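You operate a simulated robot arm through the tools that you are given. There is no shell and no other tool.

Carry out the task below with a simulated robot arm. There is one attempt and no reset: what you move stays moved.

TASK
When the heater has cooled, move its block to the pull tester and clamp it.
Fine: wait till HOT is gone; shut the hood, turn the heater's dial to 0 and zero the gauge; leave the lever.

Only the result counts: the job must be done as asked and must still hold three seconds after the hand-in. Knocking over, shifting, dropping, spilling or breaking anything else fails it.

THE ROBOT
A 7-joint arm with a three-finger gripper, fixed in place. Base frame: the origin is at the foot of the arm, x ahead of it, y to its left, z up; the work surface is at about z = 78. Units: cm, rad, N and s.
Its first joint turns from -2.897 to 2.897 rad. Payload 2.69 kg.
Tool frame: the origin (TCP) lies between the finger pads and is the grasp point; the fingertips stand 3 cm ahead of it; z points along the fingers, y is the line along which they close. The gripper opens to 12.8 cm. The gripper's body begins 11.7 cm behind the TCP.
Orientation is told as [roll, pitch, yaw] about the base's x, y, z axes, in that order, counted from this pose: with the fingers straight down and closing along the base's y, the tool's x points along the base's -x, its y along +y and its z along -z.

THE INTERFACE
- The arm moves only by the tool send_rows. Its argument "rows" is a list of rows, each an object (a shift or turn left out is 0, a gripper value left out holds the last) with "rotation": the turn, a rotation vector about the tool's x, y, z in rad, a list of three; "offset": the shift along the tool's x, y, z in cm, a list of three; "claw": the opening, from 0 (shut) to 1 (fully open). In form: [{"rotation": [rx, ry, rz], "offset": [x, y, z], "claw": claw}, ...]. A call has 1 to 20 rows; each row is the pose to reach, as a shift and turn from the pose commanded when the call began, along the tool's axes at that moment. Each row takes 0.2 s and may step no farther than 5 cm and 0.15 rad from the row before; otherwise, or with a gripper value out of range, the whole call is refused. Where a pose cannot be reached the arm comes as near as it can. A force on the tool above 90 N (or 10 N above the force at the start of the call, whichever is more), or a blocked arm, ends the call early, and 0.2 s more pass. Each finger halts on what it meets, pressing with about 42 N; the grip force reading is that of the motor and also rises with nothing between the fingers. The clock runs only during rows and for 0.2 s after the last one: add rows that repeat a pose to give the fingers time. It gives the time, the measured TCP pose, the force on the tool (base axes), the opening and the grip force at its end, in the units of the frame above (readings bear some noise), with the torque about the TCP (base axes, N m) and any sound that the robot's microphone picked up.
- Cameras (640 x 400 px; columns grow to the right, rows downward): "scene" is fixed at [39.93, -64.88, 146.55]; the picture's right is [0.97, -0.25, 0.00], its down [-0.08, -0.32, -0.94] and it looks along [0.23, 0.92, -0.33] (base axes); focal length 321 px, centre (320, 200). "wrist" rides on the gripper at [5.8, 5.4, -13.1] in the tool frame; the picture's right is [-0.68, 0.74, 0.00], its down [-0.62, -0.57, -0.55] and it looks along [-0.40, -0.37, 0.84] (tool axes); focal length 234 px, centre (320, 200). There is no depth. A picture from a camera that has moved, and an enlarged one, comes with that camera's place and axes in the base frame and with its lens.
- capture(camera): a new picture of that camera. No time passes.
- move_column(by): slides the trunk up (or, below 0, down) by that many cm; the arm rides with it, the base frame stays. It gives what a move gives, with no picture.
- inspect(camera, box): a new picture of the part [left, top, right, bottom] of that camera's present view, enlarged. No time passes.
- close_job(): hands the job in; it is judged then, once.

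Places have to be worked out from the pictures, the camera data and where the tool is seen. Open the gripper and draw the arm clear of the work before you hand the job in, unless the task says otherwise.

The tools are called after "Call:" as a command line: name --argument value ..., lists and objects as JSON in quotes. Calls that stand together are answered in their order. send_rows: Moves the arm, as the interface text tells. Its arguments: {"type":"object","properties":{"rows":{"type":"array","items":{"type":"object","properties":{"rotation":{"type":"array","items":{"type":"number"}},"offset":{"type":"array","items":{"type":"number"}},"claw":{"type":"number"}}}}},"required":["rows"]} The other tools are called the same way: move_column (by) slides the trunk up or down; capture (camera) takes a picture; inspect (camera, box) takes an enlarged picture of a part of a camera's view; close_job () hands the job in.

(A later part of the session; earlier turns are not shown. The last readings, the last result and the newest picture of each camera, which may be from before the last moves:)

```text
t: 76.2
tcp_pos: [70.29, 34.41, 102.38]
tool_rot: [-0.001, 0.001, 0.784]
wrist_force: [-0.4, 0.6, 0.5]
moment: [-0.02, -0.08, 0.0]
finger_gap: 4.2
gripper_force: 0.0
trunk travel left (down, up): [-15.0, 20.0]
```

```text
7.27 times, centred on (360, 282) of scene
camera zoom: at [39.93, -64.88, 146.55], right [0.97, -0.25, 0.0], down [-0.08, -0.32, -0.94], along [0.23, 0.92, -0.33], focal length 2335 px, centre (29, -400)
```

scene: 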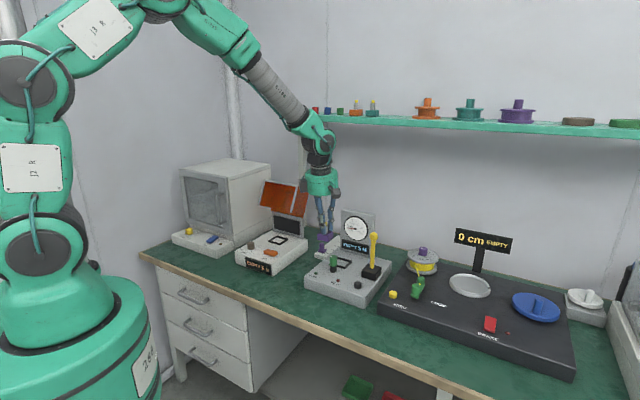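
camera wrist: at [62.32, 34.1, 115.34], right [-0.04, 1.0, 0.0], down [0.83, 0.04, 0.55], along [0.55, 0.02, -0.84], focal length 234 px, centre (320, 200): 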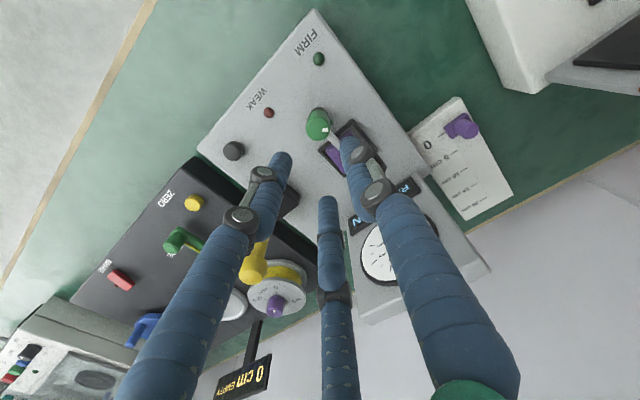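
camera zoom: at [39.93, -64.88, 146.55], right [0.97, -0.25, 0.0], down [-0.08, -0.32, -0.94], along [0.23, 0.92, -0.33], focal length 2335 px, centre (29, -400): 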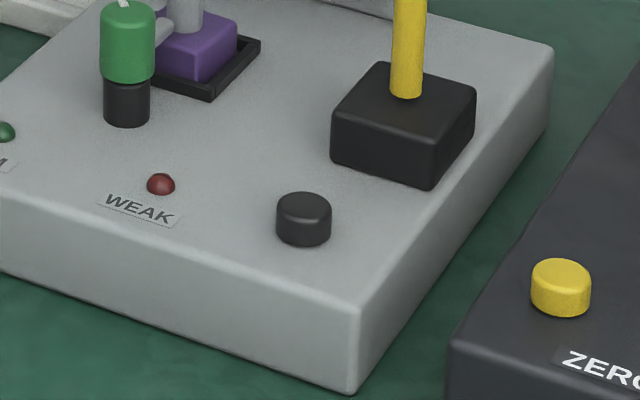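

The button is at about (75.2, 22.65), top z≈84.35. To keep the hand's side boxes away from the lever I'll turn back to yaw ≈2.4 while moving over the button, closing the fingers into a pusher.

Call:
send_rows --rows '[{"rotation": [0, 0, -0.147], "offset": [0.44, -1.07, -0.5], "claw": 0.2}, {"rotation": [0, 0, -0.295], "offset": [0.88, -2.14, -1.0], "claw": 0.1}, {"rotation": [0, 0, -0.442], "offset": [1.32, -3.22, -1.0], "claw": 0.0}, {"rotation": [0, 0, -0.589], "offset": [1.76, -4.29, -1.0], "claw": 0.0}, {"rotation": [0, 0, -0.736], "offset": [2.2, -5.36, -1.0], "claw": 0.0}, {"rotation": [0, 0, -0.884], "offset": [2.63, -6.43, -1.0], "claw": 0.0}, {"rotation": [0, 0, -1.031], "offset": [3.07, -7.5, -1.0], "claw": 0.0}, {"rotation": [0, 0, -1.178], "offset": [3.51, -8.57, -1.0], "claw": 0.0}, {"rotation": [0, 0, -1.325], "offset": [3.95, -9.65, -1.0], "claw": 0.0}, {"rotation": [0, 0, -1.473], "offset": [4.39, -10.72, -1.0], "claw": 0.0}, {"rotation": [0, 0, -1.62], "offset": [4.83, -11.79, -1.0], "claw": 0.0}, {"rotation": [0, 0, -1.62], "offset": [4.83, -11.79, -1.0], "claw": 0.0}]'

Call:
capture --camera "wrist"

Call:
inspect --camera "scene" --box '[300, 190, 420, 310]'

```text
t: 78.8
tcp_pos: [75.02, 22.44, 103.24]
tool_rot: [-0.001, 0.001, 2.405]
wrist_force: [-0.1, -0.7, 0.9]
moment: [0.05, 0.01, 0.03]
finger_gap: 0.2
gripper_force: 31.2
trunk travel left (down, up): [-15.0, 20.0]
```

```text
taken
camera wrist: at [75.8, 14.67, 116.33], right [-1.0, -0.09, 0.0], down [-0.08, 0.83, 0.55], along [-0.05, 0.55, -0.84], focal length 234 px, centre (320, 200)
```

wrist: 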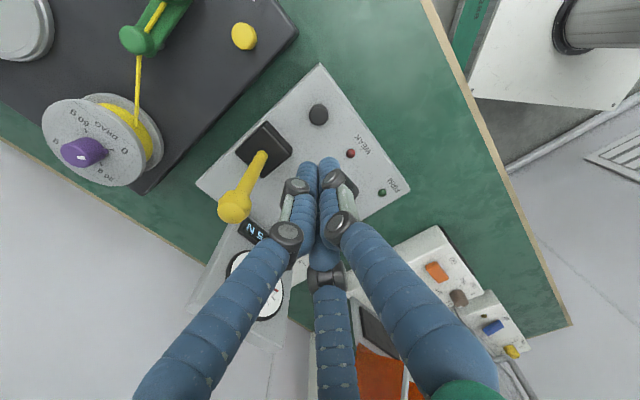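

```text
3.33 times, centred on (360, 250) of scene
camera zoom: at [39.93, -64.88, 146.55], right [0.97, -0.25, 0.0], down [-0.08, -0.32, -0.94], along [0.23, 0.92, -0.33], focal length 1070 px, centre (187, 33)
```

zoom: 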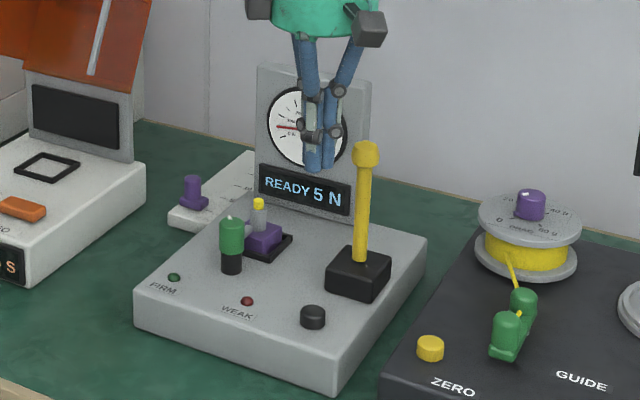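

The button lies almost exactly below the tool. Descending with the closed fingers to just above it.

Call:
send_rows --rows '[{"offset": [0.1, -0.1, 4.0], "claw": 0}, {"offset": [0.15, -0.13, 8.5], "claw": 0}, {"offset": [0.15, -0.13, 12.5], "claw": 0}, {"offset": [0.15, -0.13, 15.0], "claw": 0}, {"offset": [0.15, -0.13, 15.0], "claw": 0}]'

Call:
capture --camera "wrist"

Call:
inspect --camera "scene" --box '[325, 225, 405, 305]'

```text
t: 80.0
tcp_pos: [75.05, 22.44, 88.0]
tool_rot: [0.001, 0.001, 2.406]
wrist_force: [0.1, 0.4, 0.0]
moment: [-0.02, 0.02, 0.02]
finger_gap: 0.24
gripper_force: 31.1
trunk travel left (down, up): [-15.0, 20.0]
```

```text
taken
camera wrist: at [75.92, 14.5, 101.16], right [-1.0, -0.09, 0.0], down [-0.08, 0.83, 0.55], along [-0.05, 0.55, -0.84], focal length 234 px, centre (320, 200)
```

wrist: 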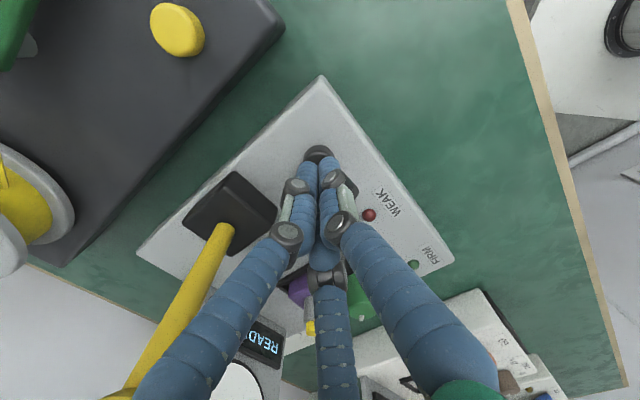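

```text
5.00 times, centred on (365, 265) of scene
camera zoom: at [39.93, -64.88, 146.55], right [0.97, -0.25, 0.0], down [-0.08, -0.32, -0.94], along [0.23, 0.92, -0.33], focal length 1605 px, centre (95, -125)
```

zoom: 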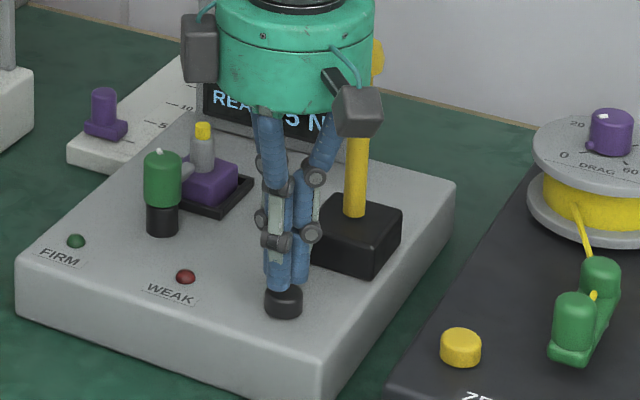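

The fingertips are right above the button. Pressing down in 0.2 cm steps.

Call:
send_rows --rows '[{"offset": [0, 0, 0.3], "claw": 0}, {"offset": [0, 0, 0.5], "claw": 0}, {"offset": [0, 0, 0.7], "claw": 0}, {"offset": [0, 0, 0.7], "claw": 0}]'

Call:
inspect --camera "scene" --box '[325, 205, 405, 305]'

```text
t: 81.0
tcp_pos: [75.35, 22.39, 87.55]
tool_rot: [0.0, 0.001, 2.405]
wrist_force: [0.6, 0.2, 0.4]
moment: [0.03, 0.01, 0.0]
finger_gap: 0.21
gripper_force: 31.2
trunk travel left (down, up): [-15.0, 20.0]
```

```text
4.00 times, centred on (365, 255) of scene
camera zoom: at [39.93, -64.88, 146.55], right [0.97, -0.25, 0.0], down [-0.08, -0.32, -0.94], along [0.23, 0.92, -0.33], focal length 1284 px, centre (140, -20)
```

zoom: 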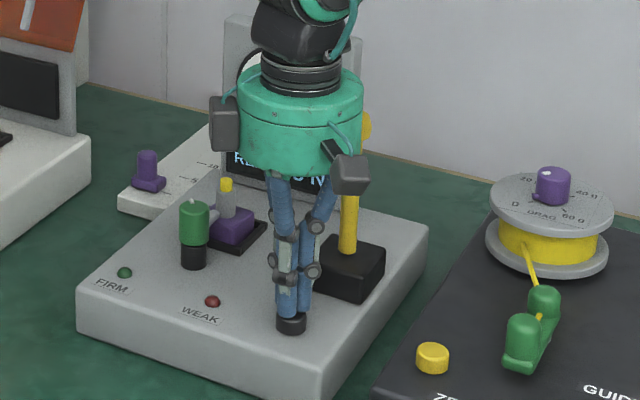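

No contact yet. Continue pressing down slowly.

Call:
send_rows --rows '[{"offset": [0, 0, 0.15], "claw": 0}, {"offset": [0, 0, 0.3], "claw": 0}, {"offset": [0, 0, 0.45], "claw": 0}, {"offset": [0, 0, 0.45], "claw": 0}]'

Call:
inspect --camera "wrist" --box '[180, 280, 360, 400]'

```text
t: 82.0
tcp_pos: [75.27, 22.46, 87.13]
tool_rot: [0.001, 0.001, 2.405]
wrist_force: [-0.3, 0.6, 0.6]
moment: [-0.06, 0.03, 0.02]
finger_gap: 0.61
gripper_force: 31.2
trunk travel left (down, up): [-15.0, 20.0]
```

```text
3.33 times, centred on (270, 340) of wrist
camera zoom: at [76.02, 14.61, 100.22], right [-1.0, -0.09, 0.0], down [-0.08, 0.83, 0.55], along [-0.05, 0.55, -0.84], focal length 781 px, centre (487, -267)
```

zoom: 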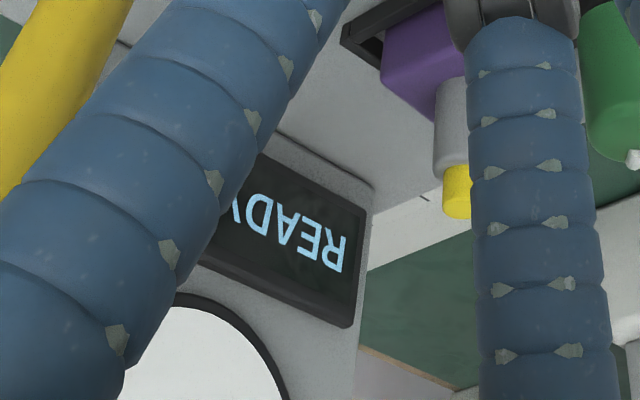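

Finger gap rises slightly, suggesting first touch. Continue a bit further.

Call:
send_rows --rows '[{"offset": [0, 0, 0.15], "claw": 0}, {"offset": [0, 0, 0.3], "claw": 0}, {"offset": [0, 0, 0.3], "claw": 0}]'

Call:
capture --camera "wrist"

Call:
inspect --camera "scene" --box '[340, 235, 400, 295]'

```text
t: 82.8
tcp_pos: [75.32, 22.48, 86.86]
tool_rot: [0.0, 0.002, 2.404]
wrist_force: [0.2, -0.9, 2.6]
moment: [-0.03, 0.01, 0.03]
finger_gap: 0.63
gripper_force: 31.3
trunk travel left (down, up): [-15.0, 20.0]
heard: click
```

```text
taken
camera wrist: at [76.01, 14.61, 99.94], right [-1.0, -0.09, 0.0], down [-0.08, 0.83, 0.55], along [-0.05, 0.55, -0.84], focal length 234 px, centre (320, 200)
```

wrist: 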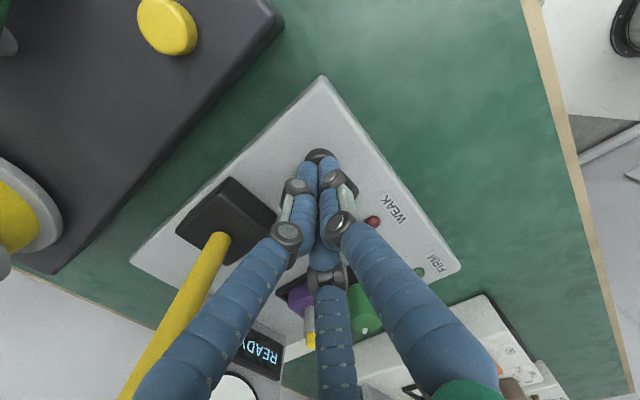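

```text
6.67 times, centred on (370, 265) of scene
camera zoom: at [39.93, -64.88, 146.55], right [0.97, -0.25, 0.0], down [-0.08, -0.32, -0.94], along [0.23, 0.92, -0.33], focal length 2140 px, centre (-13, -233)
```

zoom: 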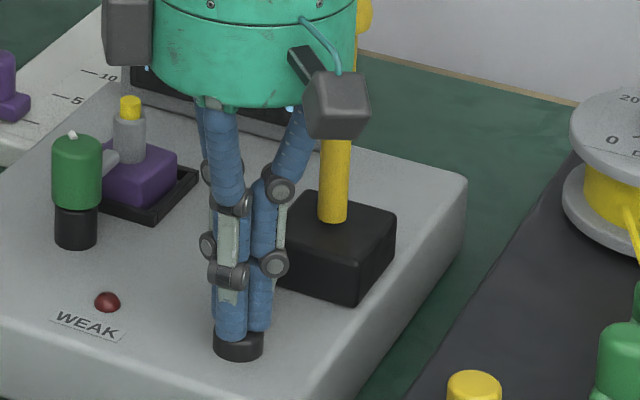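

"Heard: click" – the button was pressed. I'll lift straight up and check the gauge.

Call:
send_rows --rows '[{"offset": [0, 0, -1], "claw": 0}, {"offset": [0, 0, -4], "claw": 0}, {"offset": [0, 0, -8.5], "claw": 0}, {"offset": [0, 0, -13], "claw": 0.1}, {"offset": [0, 0, -17], "claw": 0.2}, {"offset": [0, 0, -17], "claw": 0.2}]'

Call:
inspect --camera "scene" --box '[310, 200, 400, 300]'

Call:
inspect --camera "wrist" --box '[180, 180, 340, 320]'

```text
t: 84.2
tcp_pos: [74.9, 22.55, 103.83]
tool_rot: [0.0, 0.003, 2.405]
wrist_force: [-0.7, -0.3, -0.1]
moment: [0.01, -0.04, 0.01]
finger_gap: 2.57
gripper_force: 0.1
trunk travel left (down, up): [-15.0, 20.0]
```

```text
4.00 times, centred on (355, 250) of scene
camera zoom: at [39.93, -64.88, 146.55], right [0.97, -0.25, 0.0], down [-0.08, -0.32, -0.94], along [0.23, 0.92, -0.33], focal length 1284 px, centre (180, 0)
```

zoom: 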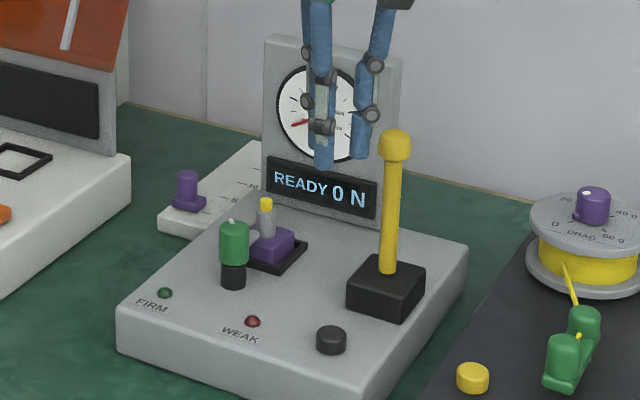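

```text
2.86 times, centred on (260, 250) of wrist
camera zoom: at [75.58, 14.68, 116.9], right [-1.0, -0.09, 0.0], down [-0.08, 0.83, 0.55], along [-0.05, 0.55, -0.84], focal length 669 px, centre (491, 57)
```

zoom: 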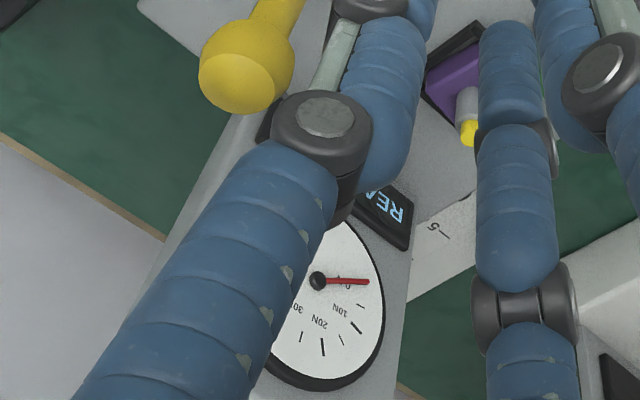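

The gauge now reads "READY 0 N". Next: the hood and the dial. I'll carry the hand high along the bench front back to the heater.

Call:
send_rows --rows '[{"offset": [-2.0, 0, -4.0]}, {"rotation": [0, 0, 0.02], "offset": [-5.5, -0.2, -7.0]}, {"rotation": [0, 0, 0.045], "offset": [-10.0, -0.4, -8.0]}, {"rotation": [0, 0, 0.045], "offset": [-14.5, -0.6, -8.0]}, {"rotation": [0, 0, 0.045], "offset": [-19.0, -0.8, -8.0]}, {"rotation": [0, 0, 0.045], "offset": [-23.5, -1.0, -8.0]}, {"rotation": [0, 0, 0.045], "offset": [-28.0, -1.2, -8.0]}, {"rotation": [0, 0, 0.045], "offset": [-32.5, -1.4, -8.0]}, {"rotation": [0, 0, 0.045], "offset": [-37.0, -1.6, -8.0]}, {"rotation": [0, 0, 0.045], "offset": [-41.5, -1.8, -8.0]}, {"rotation": [0, 0, 0.045], "offset": [-43.0, -1.9, -8.0]}, {"rotation": [0, 0, 0.045], "offset": [-43.0, -1.9, -8.0]}]'

Call:
capture --camera "scene"

Call:
capture --camera "wrist"

```text
t: 86.8
tcp_pos: [44.7, 52.79, 111.64]
tool_rot: [0.0, 0.002, 2.36]
wrist_force: [0.0, 0.4, 0.1]
moment: [-0.02, -0.02, -0.05]
finger_gap: 2.54
gripper_force: 0.1
trunk travel left (down, up): [-15.0, 20.0]
```

```text
taken
```

scene: 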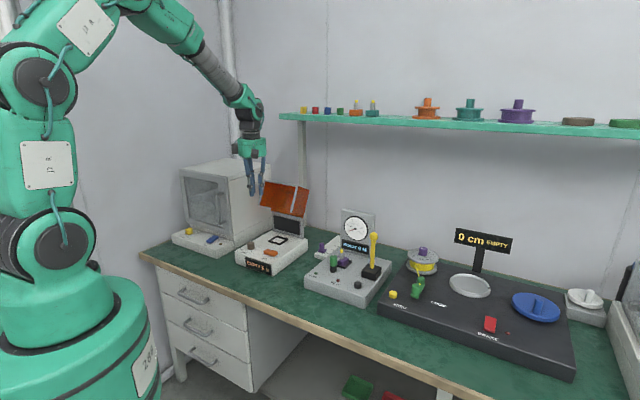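

```text
taken
camera wrist: at [45.05, 44.91, 124.79], right [-1.0, -0.05, 0.0], down [-0.04, 0.84, 0.55], along [-0.02, 0.55, -0.84], focal length 234 px, centre (320, 200)
```

wrist: 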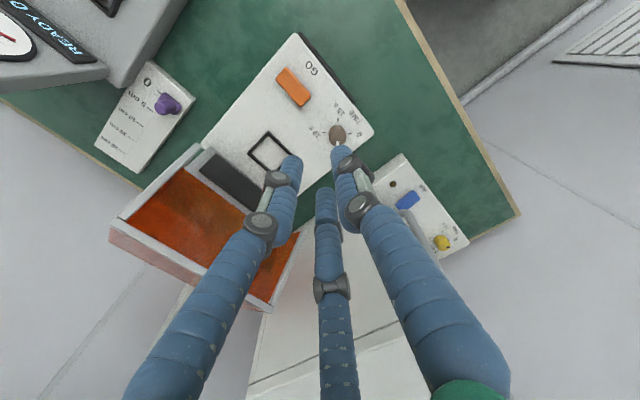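

I'll measure the hood's present position from both cameras.

Call:
inspect --camera "scene" --box '[245, 165, 325, 245]'

Call:
inspect --camera "wrist" --box '[90, 120, 330, 330]'

```text
5.00 times, centred on (285, 205) of scene
camera zoom: at [39.93, -64.88, 146.55], right [0.97, -0.25, 0.0], down [-0.08, -0.32, -0.94], along [0.23, 0.92, -0.33], focal length 1605 px, centre (495, 175)
```

zoom: 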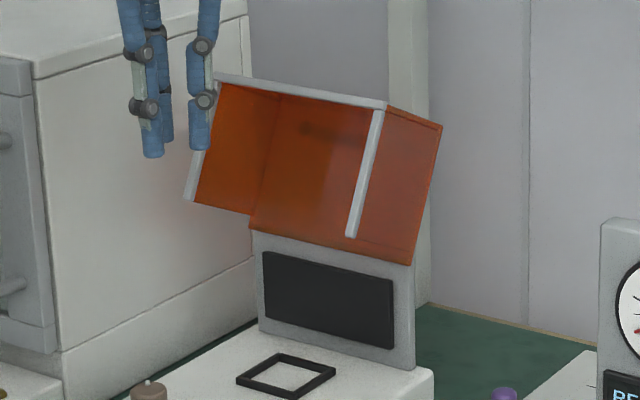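

```text
1.90 times, centred on (210, 225) of wrist
camera zoom: at [45.05, 44.91, 124.79], right [-1.0, -0.05, 0.0], down [-0.04, 0.84, 0.55], along [-0.02, 0.55, -0.84], focal length 446 px, centre (530, 152)
```

zoom: 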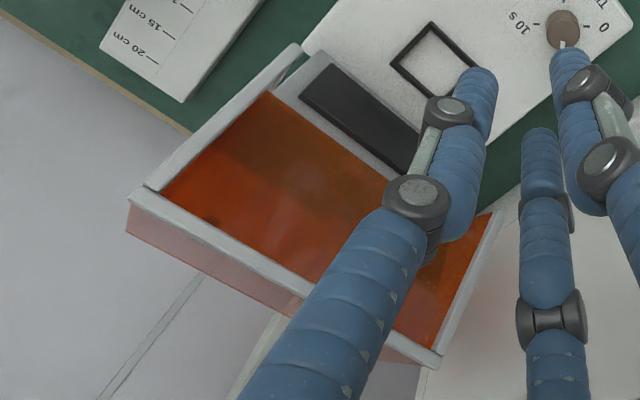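

Hood measured: hinge (n 88.4, z 94.4), front rim now at (84.6, 109.5), i.e. ~117° open. I'll move the closed fingers above the hood's front wall near that rim, to press it down along its arc.

Call:
send_rows --rows '[{"offset": [0, -2, -4.4], "claw": 0.1}, {"offset": [0, -6.5, -4.4], "claw": 0.0}, {"offset": [0, -11, -4.4], "claw": 0.0}, {"offset": [0, -15, -4.4], "claw": 0.0}, {"offset": [0, -17.2, -4.4], "claw": 0.0}, {"offset": [0, -17.2, -4.4], "claw": 0.0}]'

Call:
capture --camera "scene"

Call:
capture --camera "wrist"

```text
t: 88.2
tcp_pos: [57.02, 65.04, 116.06]
tool_rot: [-0.002, 0.0, 2.36]
wrist_force: [0.9, 1.6, 0.7]
moment: [-0.04, 0.0, -0.01]
finger_gap: 0.21
gripper_force: 31.8
trunk travel left (down, up): [-15.0, 20.0]
```

```text
taken
```

scene: 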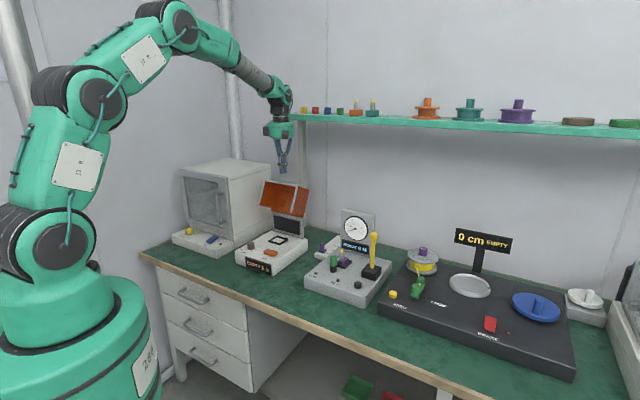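

```text
taken
camera wrist: at [57.3, 57.15, 129.18], right [-1.0, -0.05, 0.0], down [-0.04, 0.84, 0.55], along [-0.02, 0.55, -0.84], focal length 234 px, centre (320, 200)
```

wrist: 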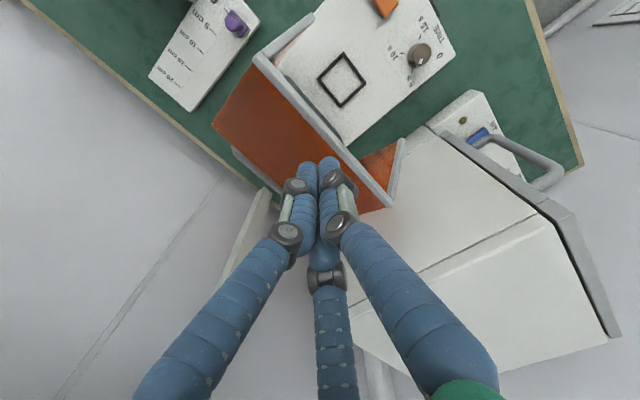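

Tips are ~4 cm above the wall. Now press: down onto the wall, then toward the robot along the hood's arc – a first part, checking forces.

Call:
send_rows --rows '[{"offset": [0, 0.4, 2.56], "claw": 0}, {"offset": [0, 0.6, 4.26], "claw": 0}, {"offset": [0, 1.1, 4.55], "claw": 0}, {"offset": [0, 1.6, 4.8], "claw": 0}, {"offset": [0, 2.5, 5.1], "claw": 0}, {"offset": [0, 3.5, 5.45], "claw": 0}, {"offset": [0, 3.5, 5.45], "claw": 0}]'

Call:
inspect --camera "scene" --box '[235, 140, 335, 240]'

Call:
capture --camera "wrist"

```text
t: 89.8
tcp_pos: [54.24, 62.32, 110.28]
tool_rot: [0.005, 0.001, 2.359]
wrist_force: [-1.2, -0.2, -0.2]
moment: [0.04, -0.02, 0.01]
finger_gap: 0.21
gripper_force: 31.8
trunk travel left (down, up): [-15.0, 20.0]
```

```text
4.00 times, centred on (285, 190) of scene
camera zoom: at [39.93, -64.88, 146.55], right [0.97, -0.25, 0.0], down [-0.08, -0.32, -0.94], along [0.23, 0.92, -0.33], focal length 1284 px, centre (460, 240)
```

zoom: 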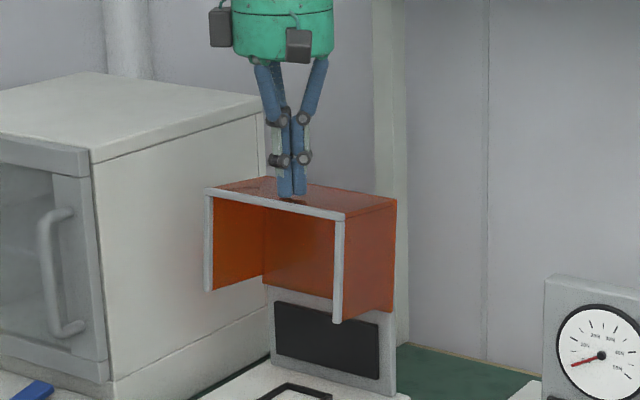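

```text
taken
camera wrist: at [54.59, 54.58, 123.42], right [-1.0, -0.05, 0.0], down [-0.04, 0.84, 0.55], along [-0.03, 0.54, -0.84], focal length 234 px, centre (320, 200)
```

wrist: 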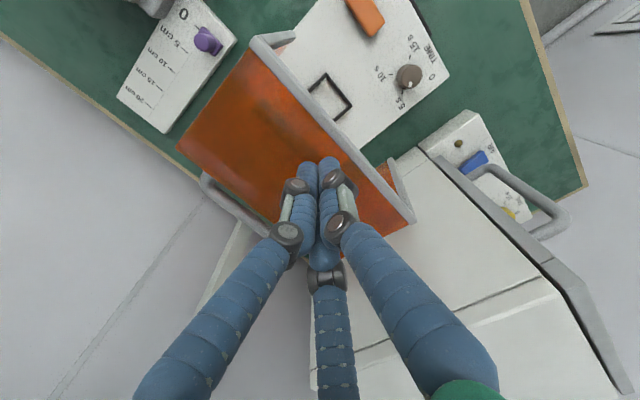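

The hood is following, now ~100°. Continue along the arc.

Call:
send_rows --rows '[{"offset": [0, 0.8, 0.38], "claw": 0}, {"offset": [0, 1.55, 0.77], "claw": 0}, {"offset": [0, 2.4, 1.3], "claw": 0}, {"offset": [0, 3.2, 1.9], "claw": 0}, {"offset": [0, 3.95, 2.55], "claw": 0}, {"offset": [0, 4.7, 3.22], "claw": 0}, {"offset": [0, 5.3, 3.88], "claw": 0}, {"offset": [0, 5.85, 4.55], "claw": 0}, {"offset": [0, 5.85, 4.55], "claw": 0}]'

Call:
inspect --camera "scene" --box '[225, 150, 325, 250]'

Call:
capture --camera "wrist"

```text
t: 91.8
tcp_pos: [50.14, 58.3, 106.19]
tool_rot: [0.0, 0.001, 2.359]
wrist_force: [-1.6, -1.2, 3.1]
moment: [-0.04, -0.01, 0.02]
finger_gap: 0.21
gripper_force: 31.4
trunk travel left (down, up): [-15.0, 20.0]
```

```text
4.00 times, centred on (275, 200) of scene
camera zoom: at [39.93, -64.88, 146.55], right [0.97, -0.25, 0.0], down [-0.08, -0.32, -0.94], along [0.23, 0.92, -0.33], focal length 1284 px, centre (500, 200)
```

zoom: 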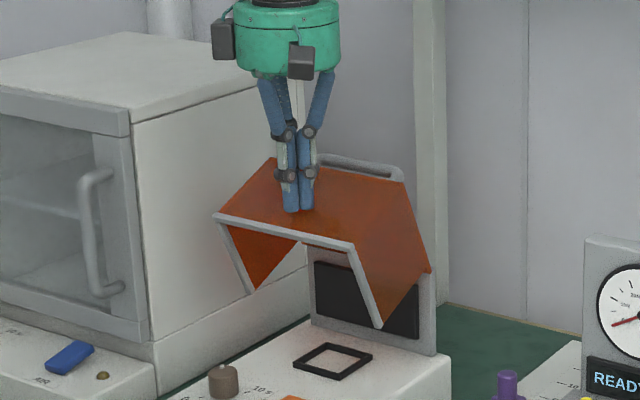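

```text
taken
camera wrist: at [50.51, 50.39, 119.24], right [-1.0, -0.05, 0.0], down [-0.04, 0.84, 0.55], along [-0.02, 0.55, -0.84], focal length 234 px, centre (320, 200)
```

wrist: 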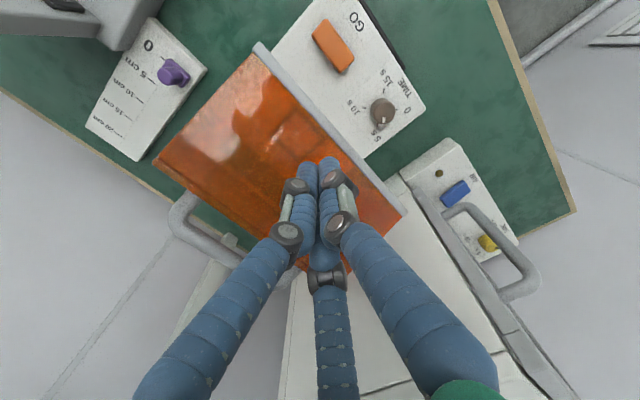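

About 70° now with only 3 N. Continue to roughly 50°.

Call:
send_rows --rows '[{"offset": [0, 0.55, 0.8], "claw": 0}, {"offset": [0, 1.09, 1.68], "claw": 0}, {"offset": [0, 1.5, 2.45], "claw": 0}, {"offset": [0, 1.85, 3.26], "claw": 0}, {"offset": [0, 2.2, 4.2], "claw": 0}, {"offset": [0, 2.47, 5.16], "claw": 0}, {"offset": [0, 2.47, 5.16], "claw": 0}]'

Call:
inspect --camera "scene" --box '[225, 160, 325, 260]'

Call:
capture --camera "wrist"

```text
t: 93.4
tcp_pos: [48.29, 56.57, 101.01]
tool_rot: [0.0, 0.001, 2.36]
wrist_force: [-14.5, -15.3, 6.6]
moment: [-0.38, 0.35, -0.01]
finger_gap: 0.21
gripper_force: 31.3
trunk travel left (down, up): [-15.0, 20.0]
```

```text
4.00 times, centred on (275, 210) of scene
camera zoom: at [39.93, -64.88, 146.55], right [0.97, -0.25, 0.0], down [-0.08, -0.32, -0.94], along [0.23, 0.92, -0.33], focal length 1284 px, centre (500, 160)
```

zoom: 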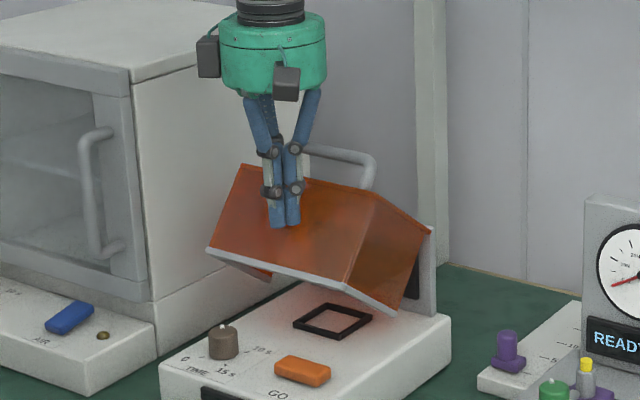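

```text
taken
camera wrist: at [48.71, 48.63, 114.1], right [-1.0, -0.05, 0.0], down [-0.04, 0.84, 0.55], along [-0.02, 0.55, -0.84], focal length 234 px, centre (320, 200)
```

wrist: 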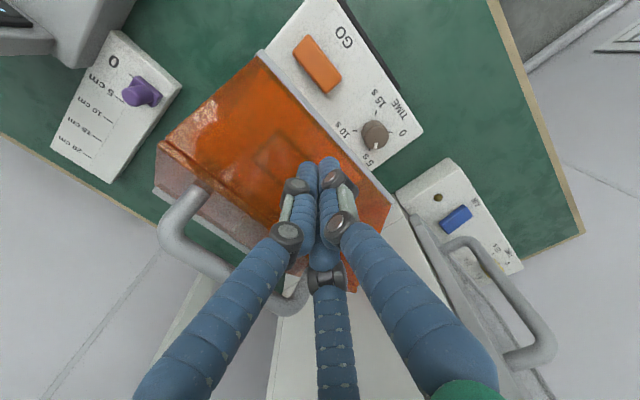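

The hood is at ~47° and holds by its own friction (my finger is only above it). I'll retreat up and go for the handle to close it the rest of the way by grip.

Call:
send_rows --rows '[{"offset": [0, 0.8, -0.3], "claw": 0}, {"offset": [0, 1.5, -2.0], "claw": 0}, {"offset": [0, 1.5, -6.0], "claw": 0.2}, {"offset": [0, 1.0, -10.5], "claw": 0.4}, {"offset": [0, 0.0, -15.0], "claw": 0.5}, {"offset": [0, 0.0, -15.0], "claw": 0.5}]'

Call:
capture --camera "wrist"

Call:
inspect --camera "scene" --box '[235, 180, 315, 260]'

```text
t: 94.8
tcp_pos: [48.62, 56.56, 116.0]
tool_rot: [0.0, 0.002, 2.36]
wrist_force: [-0.4, -0.5, -0.6]
moment: [0.05, -0.02, 0.0]
finger_gap: 6.39
gripper_force: 0.1
trunk travel left (down, up): [-15.0, 20.0]
```

```text
taken
camera wrist: at [48.92, 48.63, 129.04], right [-1.0, -0.05, 0.0], down [-0.04, 0.84, 0.55], along [-0.02, 0.55, -0.84], focal length 234 px, centre (320, 200)
```

wrist: 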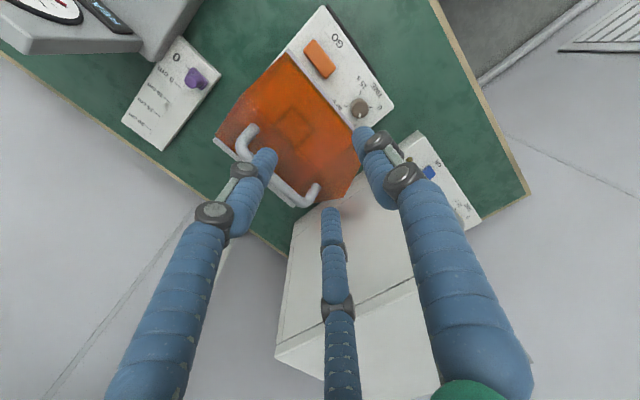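

```text
5.00 times, centred on (275, 220) of scene
camera zoom: at [39.93, -64.88, 146.55], right [0.97, -0.25, 0.0], down [-0.08, -0.32, -0.94], along [0.23, 0.92, -0.33], focal length 1605 px, centre (545, 100)
```

zoom: 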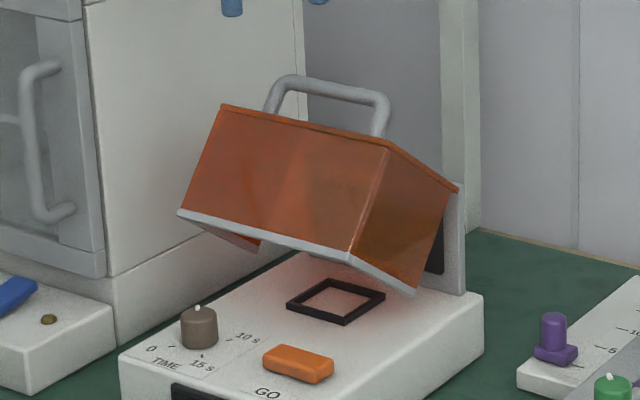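

The hood rests at ~37°; the handle bar is at n≈82.2, z≈103.8, e≈−5.5. I'll move to a pre-grasp pose above it with a 0.35 rad lean and a moderate opening.

Call:
send_rows --rows '[{"rotation": [0.117, 0, 0], "offset": [0.03, -1.6, 1.3], "claw": 0.4}, {"rotation": [0.233, 0, 0], "offset": [0.07, -3.2, 2.6], "claw": 0.3}, {"rotation": [0.35, 0, 0], "offset": [0.1, -4.83, 3.9], "claw": 0.28}, {"rotation": [0.35, 0, 0], "offset": [0.1, -4.83, 3.9], "claw": 0.28}]'

Call:
capture --camera "wrist"

Call:
inspect --camera "scene" --box '[235, 165, 325, 255]'

```text
t: 95.8
tcp_pos: [51.93, 59.96, 112.15]
tool_rot: [-0.35, 0.002, 2.359]
wrist_force: [-0.6, 0.4, -1.0]
moment: [0.0, -0.01, 0.01]
finger_gap: 3.6
gripper_force: 0.1
trunk travel left (down, up): [-15.0, 20.0]
```

```text
taken
camera wrist: at [49.35, 49.22, 122.51], right [-0.97, -0.01, -0.25], down [-0.2, 0.68, 0.71], along [0.16, 0.74, -0.66], focal length 234 px, centre (320, 200)
```

wrist: 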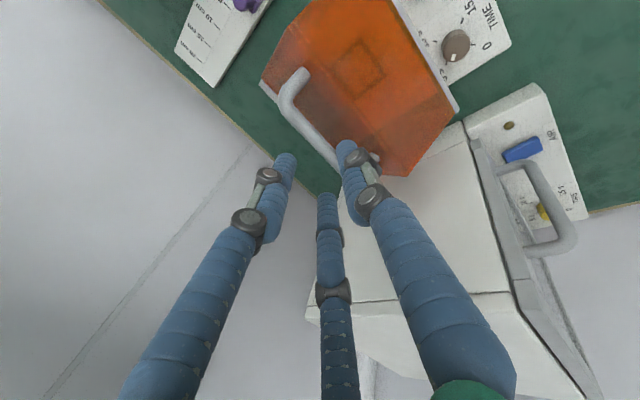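

```text
4.44 times, centred on (280, 210) of scene
camera zoom: at [39.93, -64.88, 146.55], right [0.97, -0.25, 0.0], down [-0.08, -0.32, -0.94], along [0.23, 0.92, -0.33], focal length 1427 px, centre (498, 156)
```

zoom: 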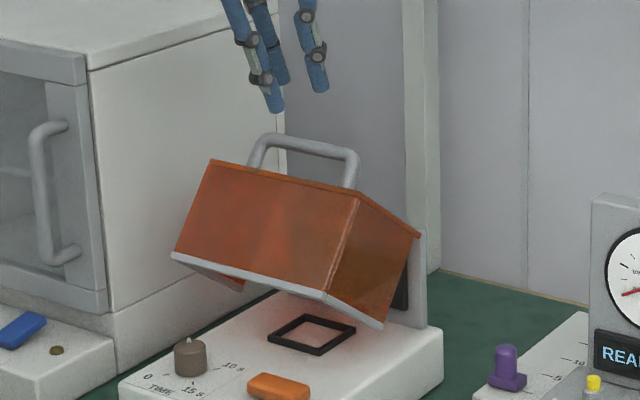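

The tool axis meets the bar. Descending along the tool axis 7.4 cm so the fingers straddle the bar.

Call:
send_rows --rows '[{"offset": [0, 0, 2.5], "claw": 0.28}, {"offset": [0, 0, 4.8], "claw": 0.28}, {"offset": [0, -0.02, 6.2], "claw": 0.28}, {"offset": [0, -0.04, 7.4], "claw": 0.28}, {"offset": [0, -0.04, 7.4], "claw": 0.28}]'

Call:
capture --camera "wrist"

Call:
inspect --camera "scene" --box '[245, 175, 315, 245]'

```text
t: 97.0
tcp_pos: [53.76, 61.83, 105.07]
tool_rot: [-0.349, 0.002, 2.36]
wrist_force: [-0.1, 0.6, -1.3]
moment: [0.02, -0.03, -0.02]
finger_gap: 3.59
gripper_force: 0.1
trunk travel left (down, up): [-15.0, 20.0]
```

```text
taken
camera wrist: at [51.16, 50.91, 115.49], right [-0.97, -0.01, -0.25], down [-0.2, 0.68, 0.71], along [0.16, 0.73, -0.66], focal length 234 px, centre (320, 200)
```

wrist: 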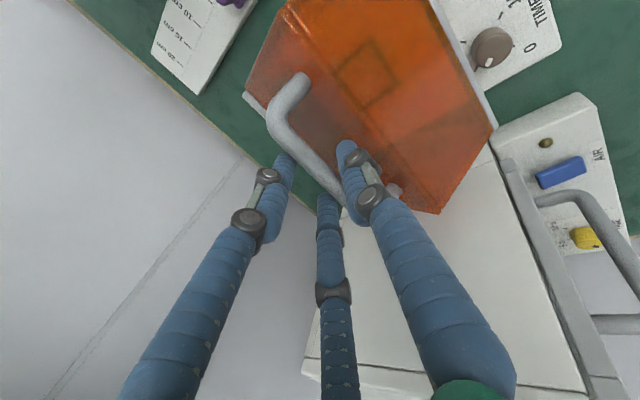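

```text
5.71 times, centred on (280, 210) of scene
camera zoom: at [39.93, -64.88, 146.55], right [0.97, -0.25, 0.0], down [-0.08, -0.32, -0.94], along [0.23, 0.92, -0.33], focal length 1834 px, centre (549, 143)
```

zoom: 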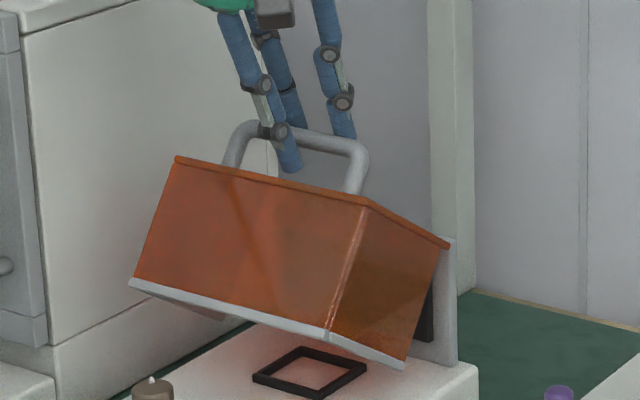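

The single finger is in front of the bar, the two others behind it. Closing the grip.

Call:
send_rows --rows '[{"claw": 0.2}, {"claw": 0.1}, {"claw": 0.0}, {"claw": 0.0}]'

Call:
inspect --camera "scene" --box '[245, 175, 315, 245]'

```text
t: 98.0
tcp_pos: [53.7, 61.66, 104.99]
tool_rot: [-0.35, 0.002, 2.361]
wrist_force: [-0.6, -0.5, -2.1]
moment: [0.04, 0.12, -0.19]
finger_gap: 2.24
gripper_force: 45.1
trunk travel left (down, up): [-15.0, 20.0]
```

```text
5.71 times, centred on (280, 210) of scene
camera zoom: at [39.93, -64.88, 146.55], right [0.97, -0.25, 0.0], down [-0.08, -0.32, -0.94], along [0.23, 0.92, -0.33], focal length 1834 px, centre (549, 143)
```

zoom: 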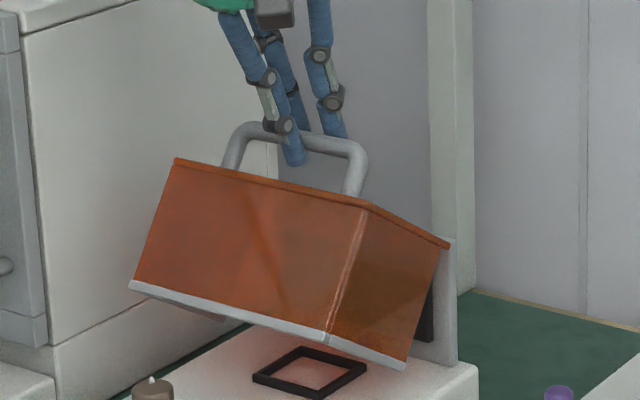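

Gripped (gap 2.24). Now tracing the arc back down, first two thirds.

Call:
send_rows --rows '[{"offset": [0, 0.807, 0.227], "claw": 0}, {"offset": [0, 1.611, 0.507], "claw": 0}, {"offset": [0, 2.371, 0.837], "claw": 0}, {"offset": [0, 3.099, 1.231], "claw": 0}, {"offset": [0, 3.827, 1.678], "claw": 0}, {"offset": [0, 4.496, 2.168], "claw": 0}, {"offset": [0, 4.496, 2.168], "claw": 0}]'

Call:
inspect --camera "scene" --box '[235, 180, 315, 260]'

```text
t: 99.6
tcp_pos: [51.49, 59.39, 101.47]
tool_rot: [-0.35, 0.001, 2.36]
wrist_force: [4.2, 1.7, -1.4]
moment: [0.23, -0.1, -0.2]
finger_gap: 2.23
gripper_force: 45.2
trunk travel left (down, up): [-15.0, 20.0]
```

```text
5.00 times, centred on (275, 220) of scene
camera zoom: at [39.93, -64.88, 146.55], right [0.97, -0.25, 0.0], down [-0.08, -0.32, -0.94], along [0.23, 0.92, -0.33], focal length 1605 px, centre (545, 100)
```

zoom: 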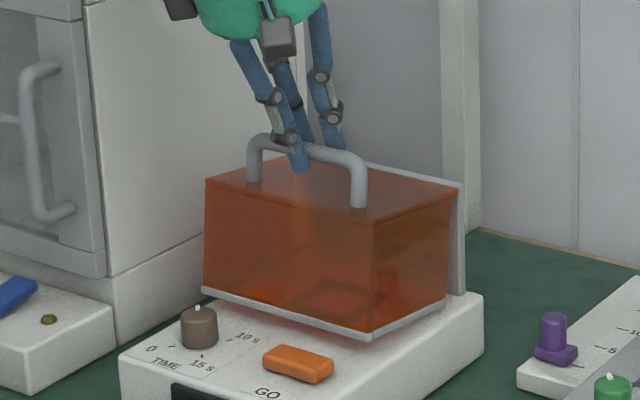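

Nearly shut (~11°), forces low. Finishing the arc with a slight extra press.

Call:
send_rows --rows '[{"offset": [0, 0.632, 0.536], "claw": 0}, {"offset": [0, 1.24, 1.122], "claw": 0}, {"offset": [0, 1.6, 1.5], "claw": 0}, {"offset": [0, 1.789, 1.752], "claw": 0}, {"offset": [0, 1.789, 1.752], "claw": 0}]'

Call:
inspect --camera "scene" --box '[235, 180, 315, 260]'

```text
t: 100.8
tcp_pos: [50.92, 59.02, 100.34]
tool_rot: [-0.365, 0.001, 2.358]
wrist_force: [19.4, 17.8, 59.6]
moment: [0.81, -0.44, -0.23]
finger_gap: 2.25
gripper_force: 44.8
trunk travel left (down, up): [-15.0, 20.0]
```

```text
5.00 times, centred on (275, 220) of scene
camera zoom: at [39.93, -64.88, 146.55], right [0.97, -0.25, 0.0], down [-0.08, -0.32, -0.94], along [0.23, 0.92, -0.33], focal length 1605 px, centre (545, 100)
```

zoom: 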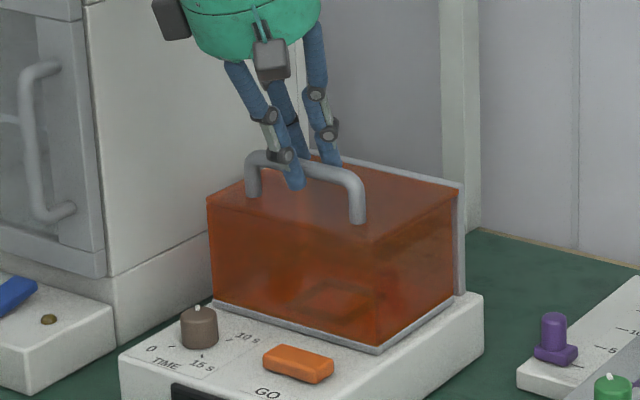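

The hood is at its closed stop (60 N down). I'll relax ~0.55 cm, open the fingers, and retreat along the tool axis.

Call:
send_rows --rows '[{"offset": [0, -0.3, -0.3], "claw": 0}, {"offset": [0, -0.4, -0.45], "claw": 0}, {"offset": [0, -0.4, -0.45], "claw": 0.2}, {"offset": [0, -0.4, -0.45], "claw": 0.3}, {"offset": [0, -0.4, -0.45], "claw": 0.3}]'

Call:
inspect --camera "scene" --box '[235, 180, 315, 260]'

```text
t: 102.0
tcp_pos: [50.8, 58.6, 99.69]
tool_rot: [-0.345, 0.003, 2.36]
wrist_force: [26.6, 16.8, 4.8]
moment: [0.28, -0.35, -0.48]
finger_gap: 4.53
gripper_force: 5.5
trunk travel left (down, up): [-15.0, 20.0]
```

```text
5.00 times, centred on (275, 220) of scene
camera zoom: at [39.93, -64.88, 146.55], right [0.97, -0.25, 0.0], down [-0.08, -0.32, -0.94], along [0.23, 0.92, -0.33], focal length 1605 px, centre (545, 100)
```

zoom: 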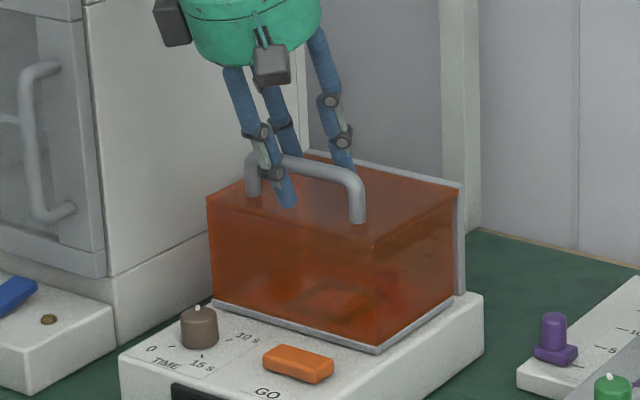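

A side load remains since the bar touches the rear fingers; I'll shift 0.6 cm toward the wall to centre the bar, then retreat along the tool axis.

Call:
send_rows --rows '[{"offset": [0, -0.35, 0], "claw": 0.3}, {"offset": [0, -0.65, 0], "claw": 0.33}, {"offset": [0, -0.65, 0], "claw": 0.36}]'

```text
t: 102.8
tcp_pos: [51.16, 59.08, 99.97]
tool_rot: [-0.347, 0.002, 2.359]
wrist_force: [0.0, -0.3, 0.3]
moment: [-0.04, -0.02, 0.03]
finger_gap: 4.6
gripper_force: 0.0
trunk travel left (down, up): [-15.0, 20.0]
```

Side load is gone. Retreating along the tool axis off the handle and back toward the robot.

Call:
send_rows --rows '[{"offset": [0, 0, -1.0], "claw": 0.36}, {"offset": [0, 0, -2.5], "claw": 0.36}, {"offset": [0, 0, -5], "claw": 0.36}, {"offset": [0, 0, -9], "claw": 0.36}, {"rotation": [-0.1, 0, 0], "offset": [0, 1.5, -12.5], "claw": 0.36}, {"rotation": [-0.22, 0, 0], "offset": [0, 4.5, -15], "claw": 0.36}, {"rotation": [-0.347, 0, 0], "offset": [0, 8, -16], "claw": 0.36}, {"rotation": [-0.347, 0, 0], "offset": [0, 8, -16], "claw": 0.36}]'

Call:
capture --camera "scene"

Call:
capture --camera "wrist"

Call:
inspect --camera "scene" --box '[230, 205, 310, 285]'

```text
t: 104.6
tcp_pos: [41.97, 50.07, 112.43]
tool_rot: [-0.002, 0.001, 2.359]
wrist_force: [-0.9, 0.4, -0.7]
moment: [0.0, -0.04, -0.02]
finger_gap: 4.62
gripper_force: 0.0
trunk travel left (down, up): [-15.0, 20.0]
```

```text
taken
```

scene: 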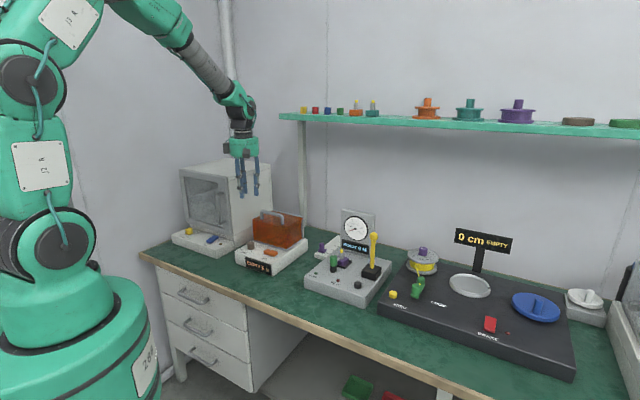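

```text
taken
camera wrist: at [42.24, 42.15, 125.55], right [-1.0, -0.05, 0.0], down [-0.04, 0.84, 0.55], along [-0.02, 0.55, -0.84], focal length 234 px, centre (320, 200)
```

wrist: 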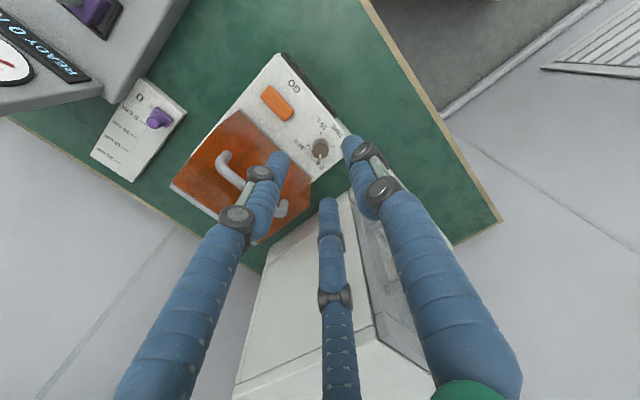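

```text
5.00 times, centred on (270, 245) of scene
camera zoom: at [39.93, -64.88, 146.55], right [0.97, -0.25, 0.0], down [-0.08, -0.32, -0.94], along [0.23, 0.92, -0.33], focal length 1605 px, centre (570, -25)
```

zoom: 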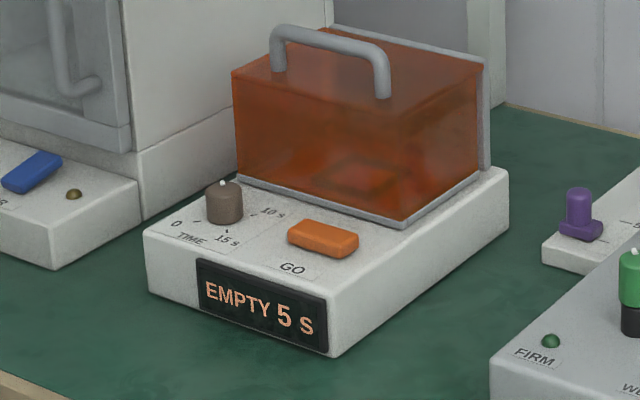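

The hood is fully shut and the heater shows "EMPTY 5 s". Last is the dial; zoom to locate it precisely.

Call:
inspect --camera "wrist" --box '[260, 100, 370, 190]'

Call:
inspect --camera "scene" --box '[235, 238, 275, 268]'

```text
4.44 times, centred on (315, 145) of wrist
camera zoom: at [42.24, 42.15, 125.55], right [-1.0, -0.05, 0.0], down [-0.04, 0.84, 0.55], along [-0.02, 0.55, -0.84], focal length 1041 px, centre (342, 444)
```

zoom: 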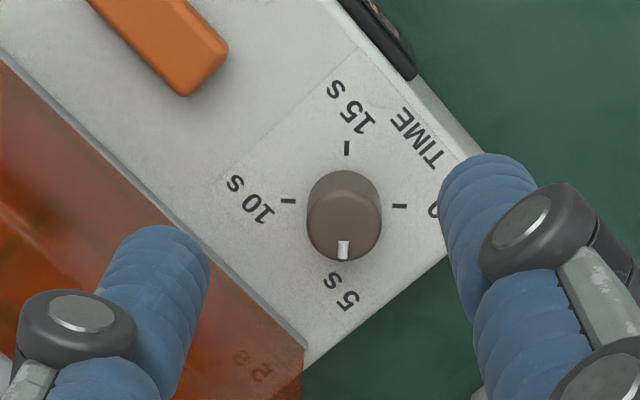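

```text
13.33 times, centred on (255, 253) of scene
camera zoom: at [39.93, -64.88, 146.55], right [0.97, -0.25, 0.0], down [-0.08, -0.32, -0.94], along [0.23, 0.92, -0.33], focal length 4281 px, centre (1187, -507)
```

zoom: 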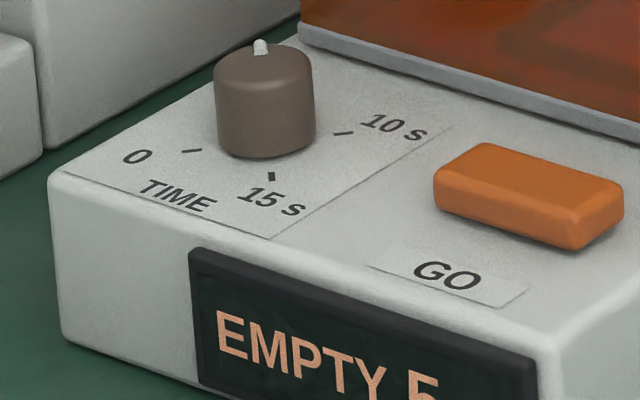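

Dial axis ≈ (41.55, 57.1), top z≈87; its mark points to 5 s (+y) and 0 lies toward −x, i.e. 90° counter-clockwise. I'll first unwind the wrist to yaw ≈0.79 while moving above the dial so there's room to turn.

Call:
send_rows --rows '[{"rotation": [0, 0, 0.1428], "offset": [-0.48, -0.43, 1.2], "claw": 0.4}, {"rotation": [0, 0, 0.2856], "offset": [-0.96, -0.86, 2.4], "claw": 0.4}, {"rotation": [0, 0, 0.4284], "offset": [-1.44, -1.29, 3.6], "claw": 0.4}, {"rotation": [0, 0, 0.5712], "offset": [-1.92, -1.72, 4.8], "claw": 0.4}, {"rotation": [0, 0, 0.714], "offset": [-2.4, -2.15, 6.0], "claw": 0.4}, {"rotation": [0, 0, 0.8568], "offset": [-2.88, -2.58, 7.2], "claw": 0.4}, {"rotation": [0, 0, 0.9996], "offset": [-3.36, -3.01, 8.4], "claw": 0.4}, {"rotation": [0, 0, 1.1424], "offset": [-3.84, -3.44, 9.6], "claw": 0.4}, {"rotation": [0, 0, 1.2852], "offset": [-4.32, -3.87, 10.8], "claw": 0.4}, {"rotation": [0, 0, 1.428], "offset": [-4.8, -4.3, 12.0], "claw": 0.4}, {"rotation": [0, 0, 1.571], "offset": [-5.28, -4.73, 13.0], "claw": 0.4}, {"rotation": [0, 0, 1.571], "offset": [-5.28, -4.73, 13.0], "claw": 0.4}]'

Call:
capture --camera "wrist"

Call:
inspect --camera "scene" --box '[200, 170, 310, 280]'

```text
t: 107.2
tcp_pos: [41.66, 56.98, 99.49]
tool_rot: [-0.002, -0.003, 0.787]
wrist_force: [0.6, -0.1, -0.1]
moment: [-0.02, 0.01, 0.01]
finger_gap: 5.1
gripper_force: 0.1
trunk travel left (down, up): [-15.0, 20.0]
```

```text
taken
camera wrist: at [33.74, 56.68, 112.45], right [-0.04, 1.0, 0.0], down [0.83, 0.04, 0.55], along [0.55, 0.02, -0.83], focal length 234 px, centre (320, 200)
```

wrist: 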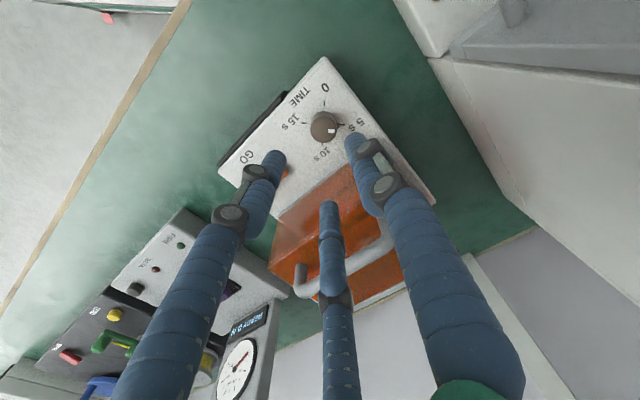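

```text
3.64 times, centred on (255, 225) of scene
camera zoom: at [39.93, -64.88, 146.55], right [0.97, -0.25, 0.0], down [-0.08, -0.32, -0.94], along [0.23, 0.92, -0.33], focal length 1167 px, centre (556, 109)
```

zoom: 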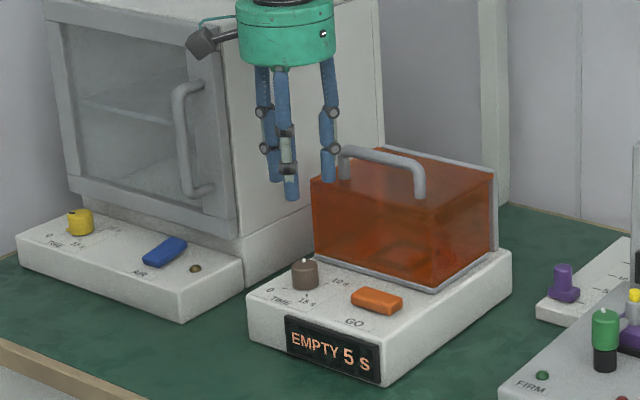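

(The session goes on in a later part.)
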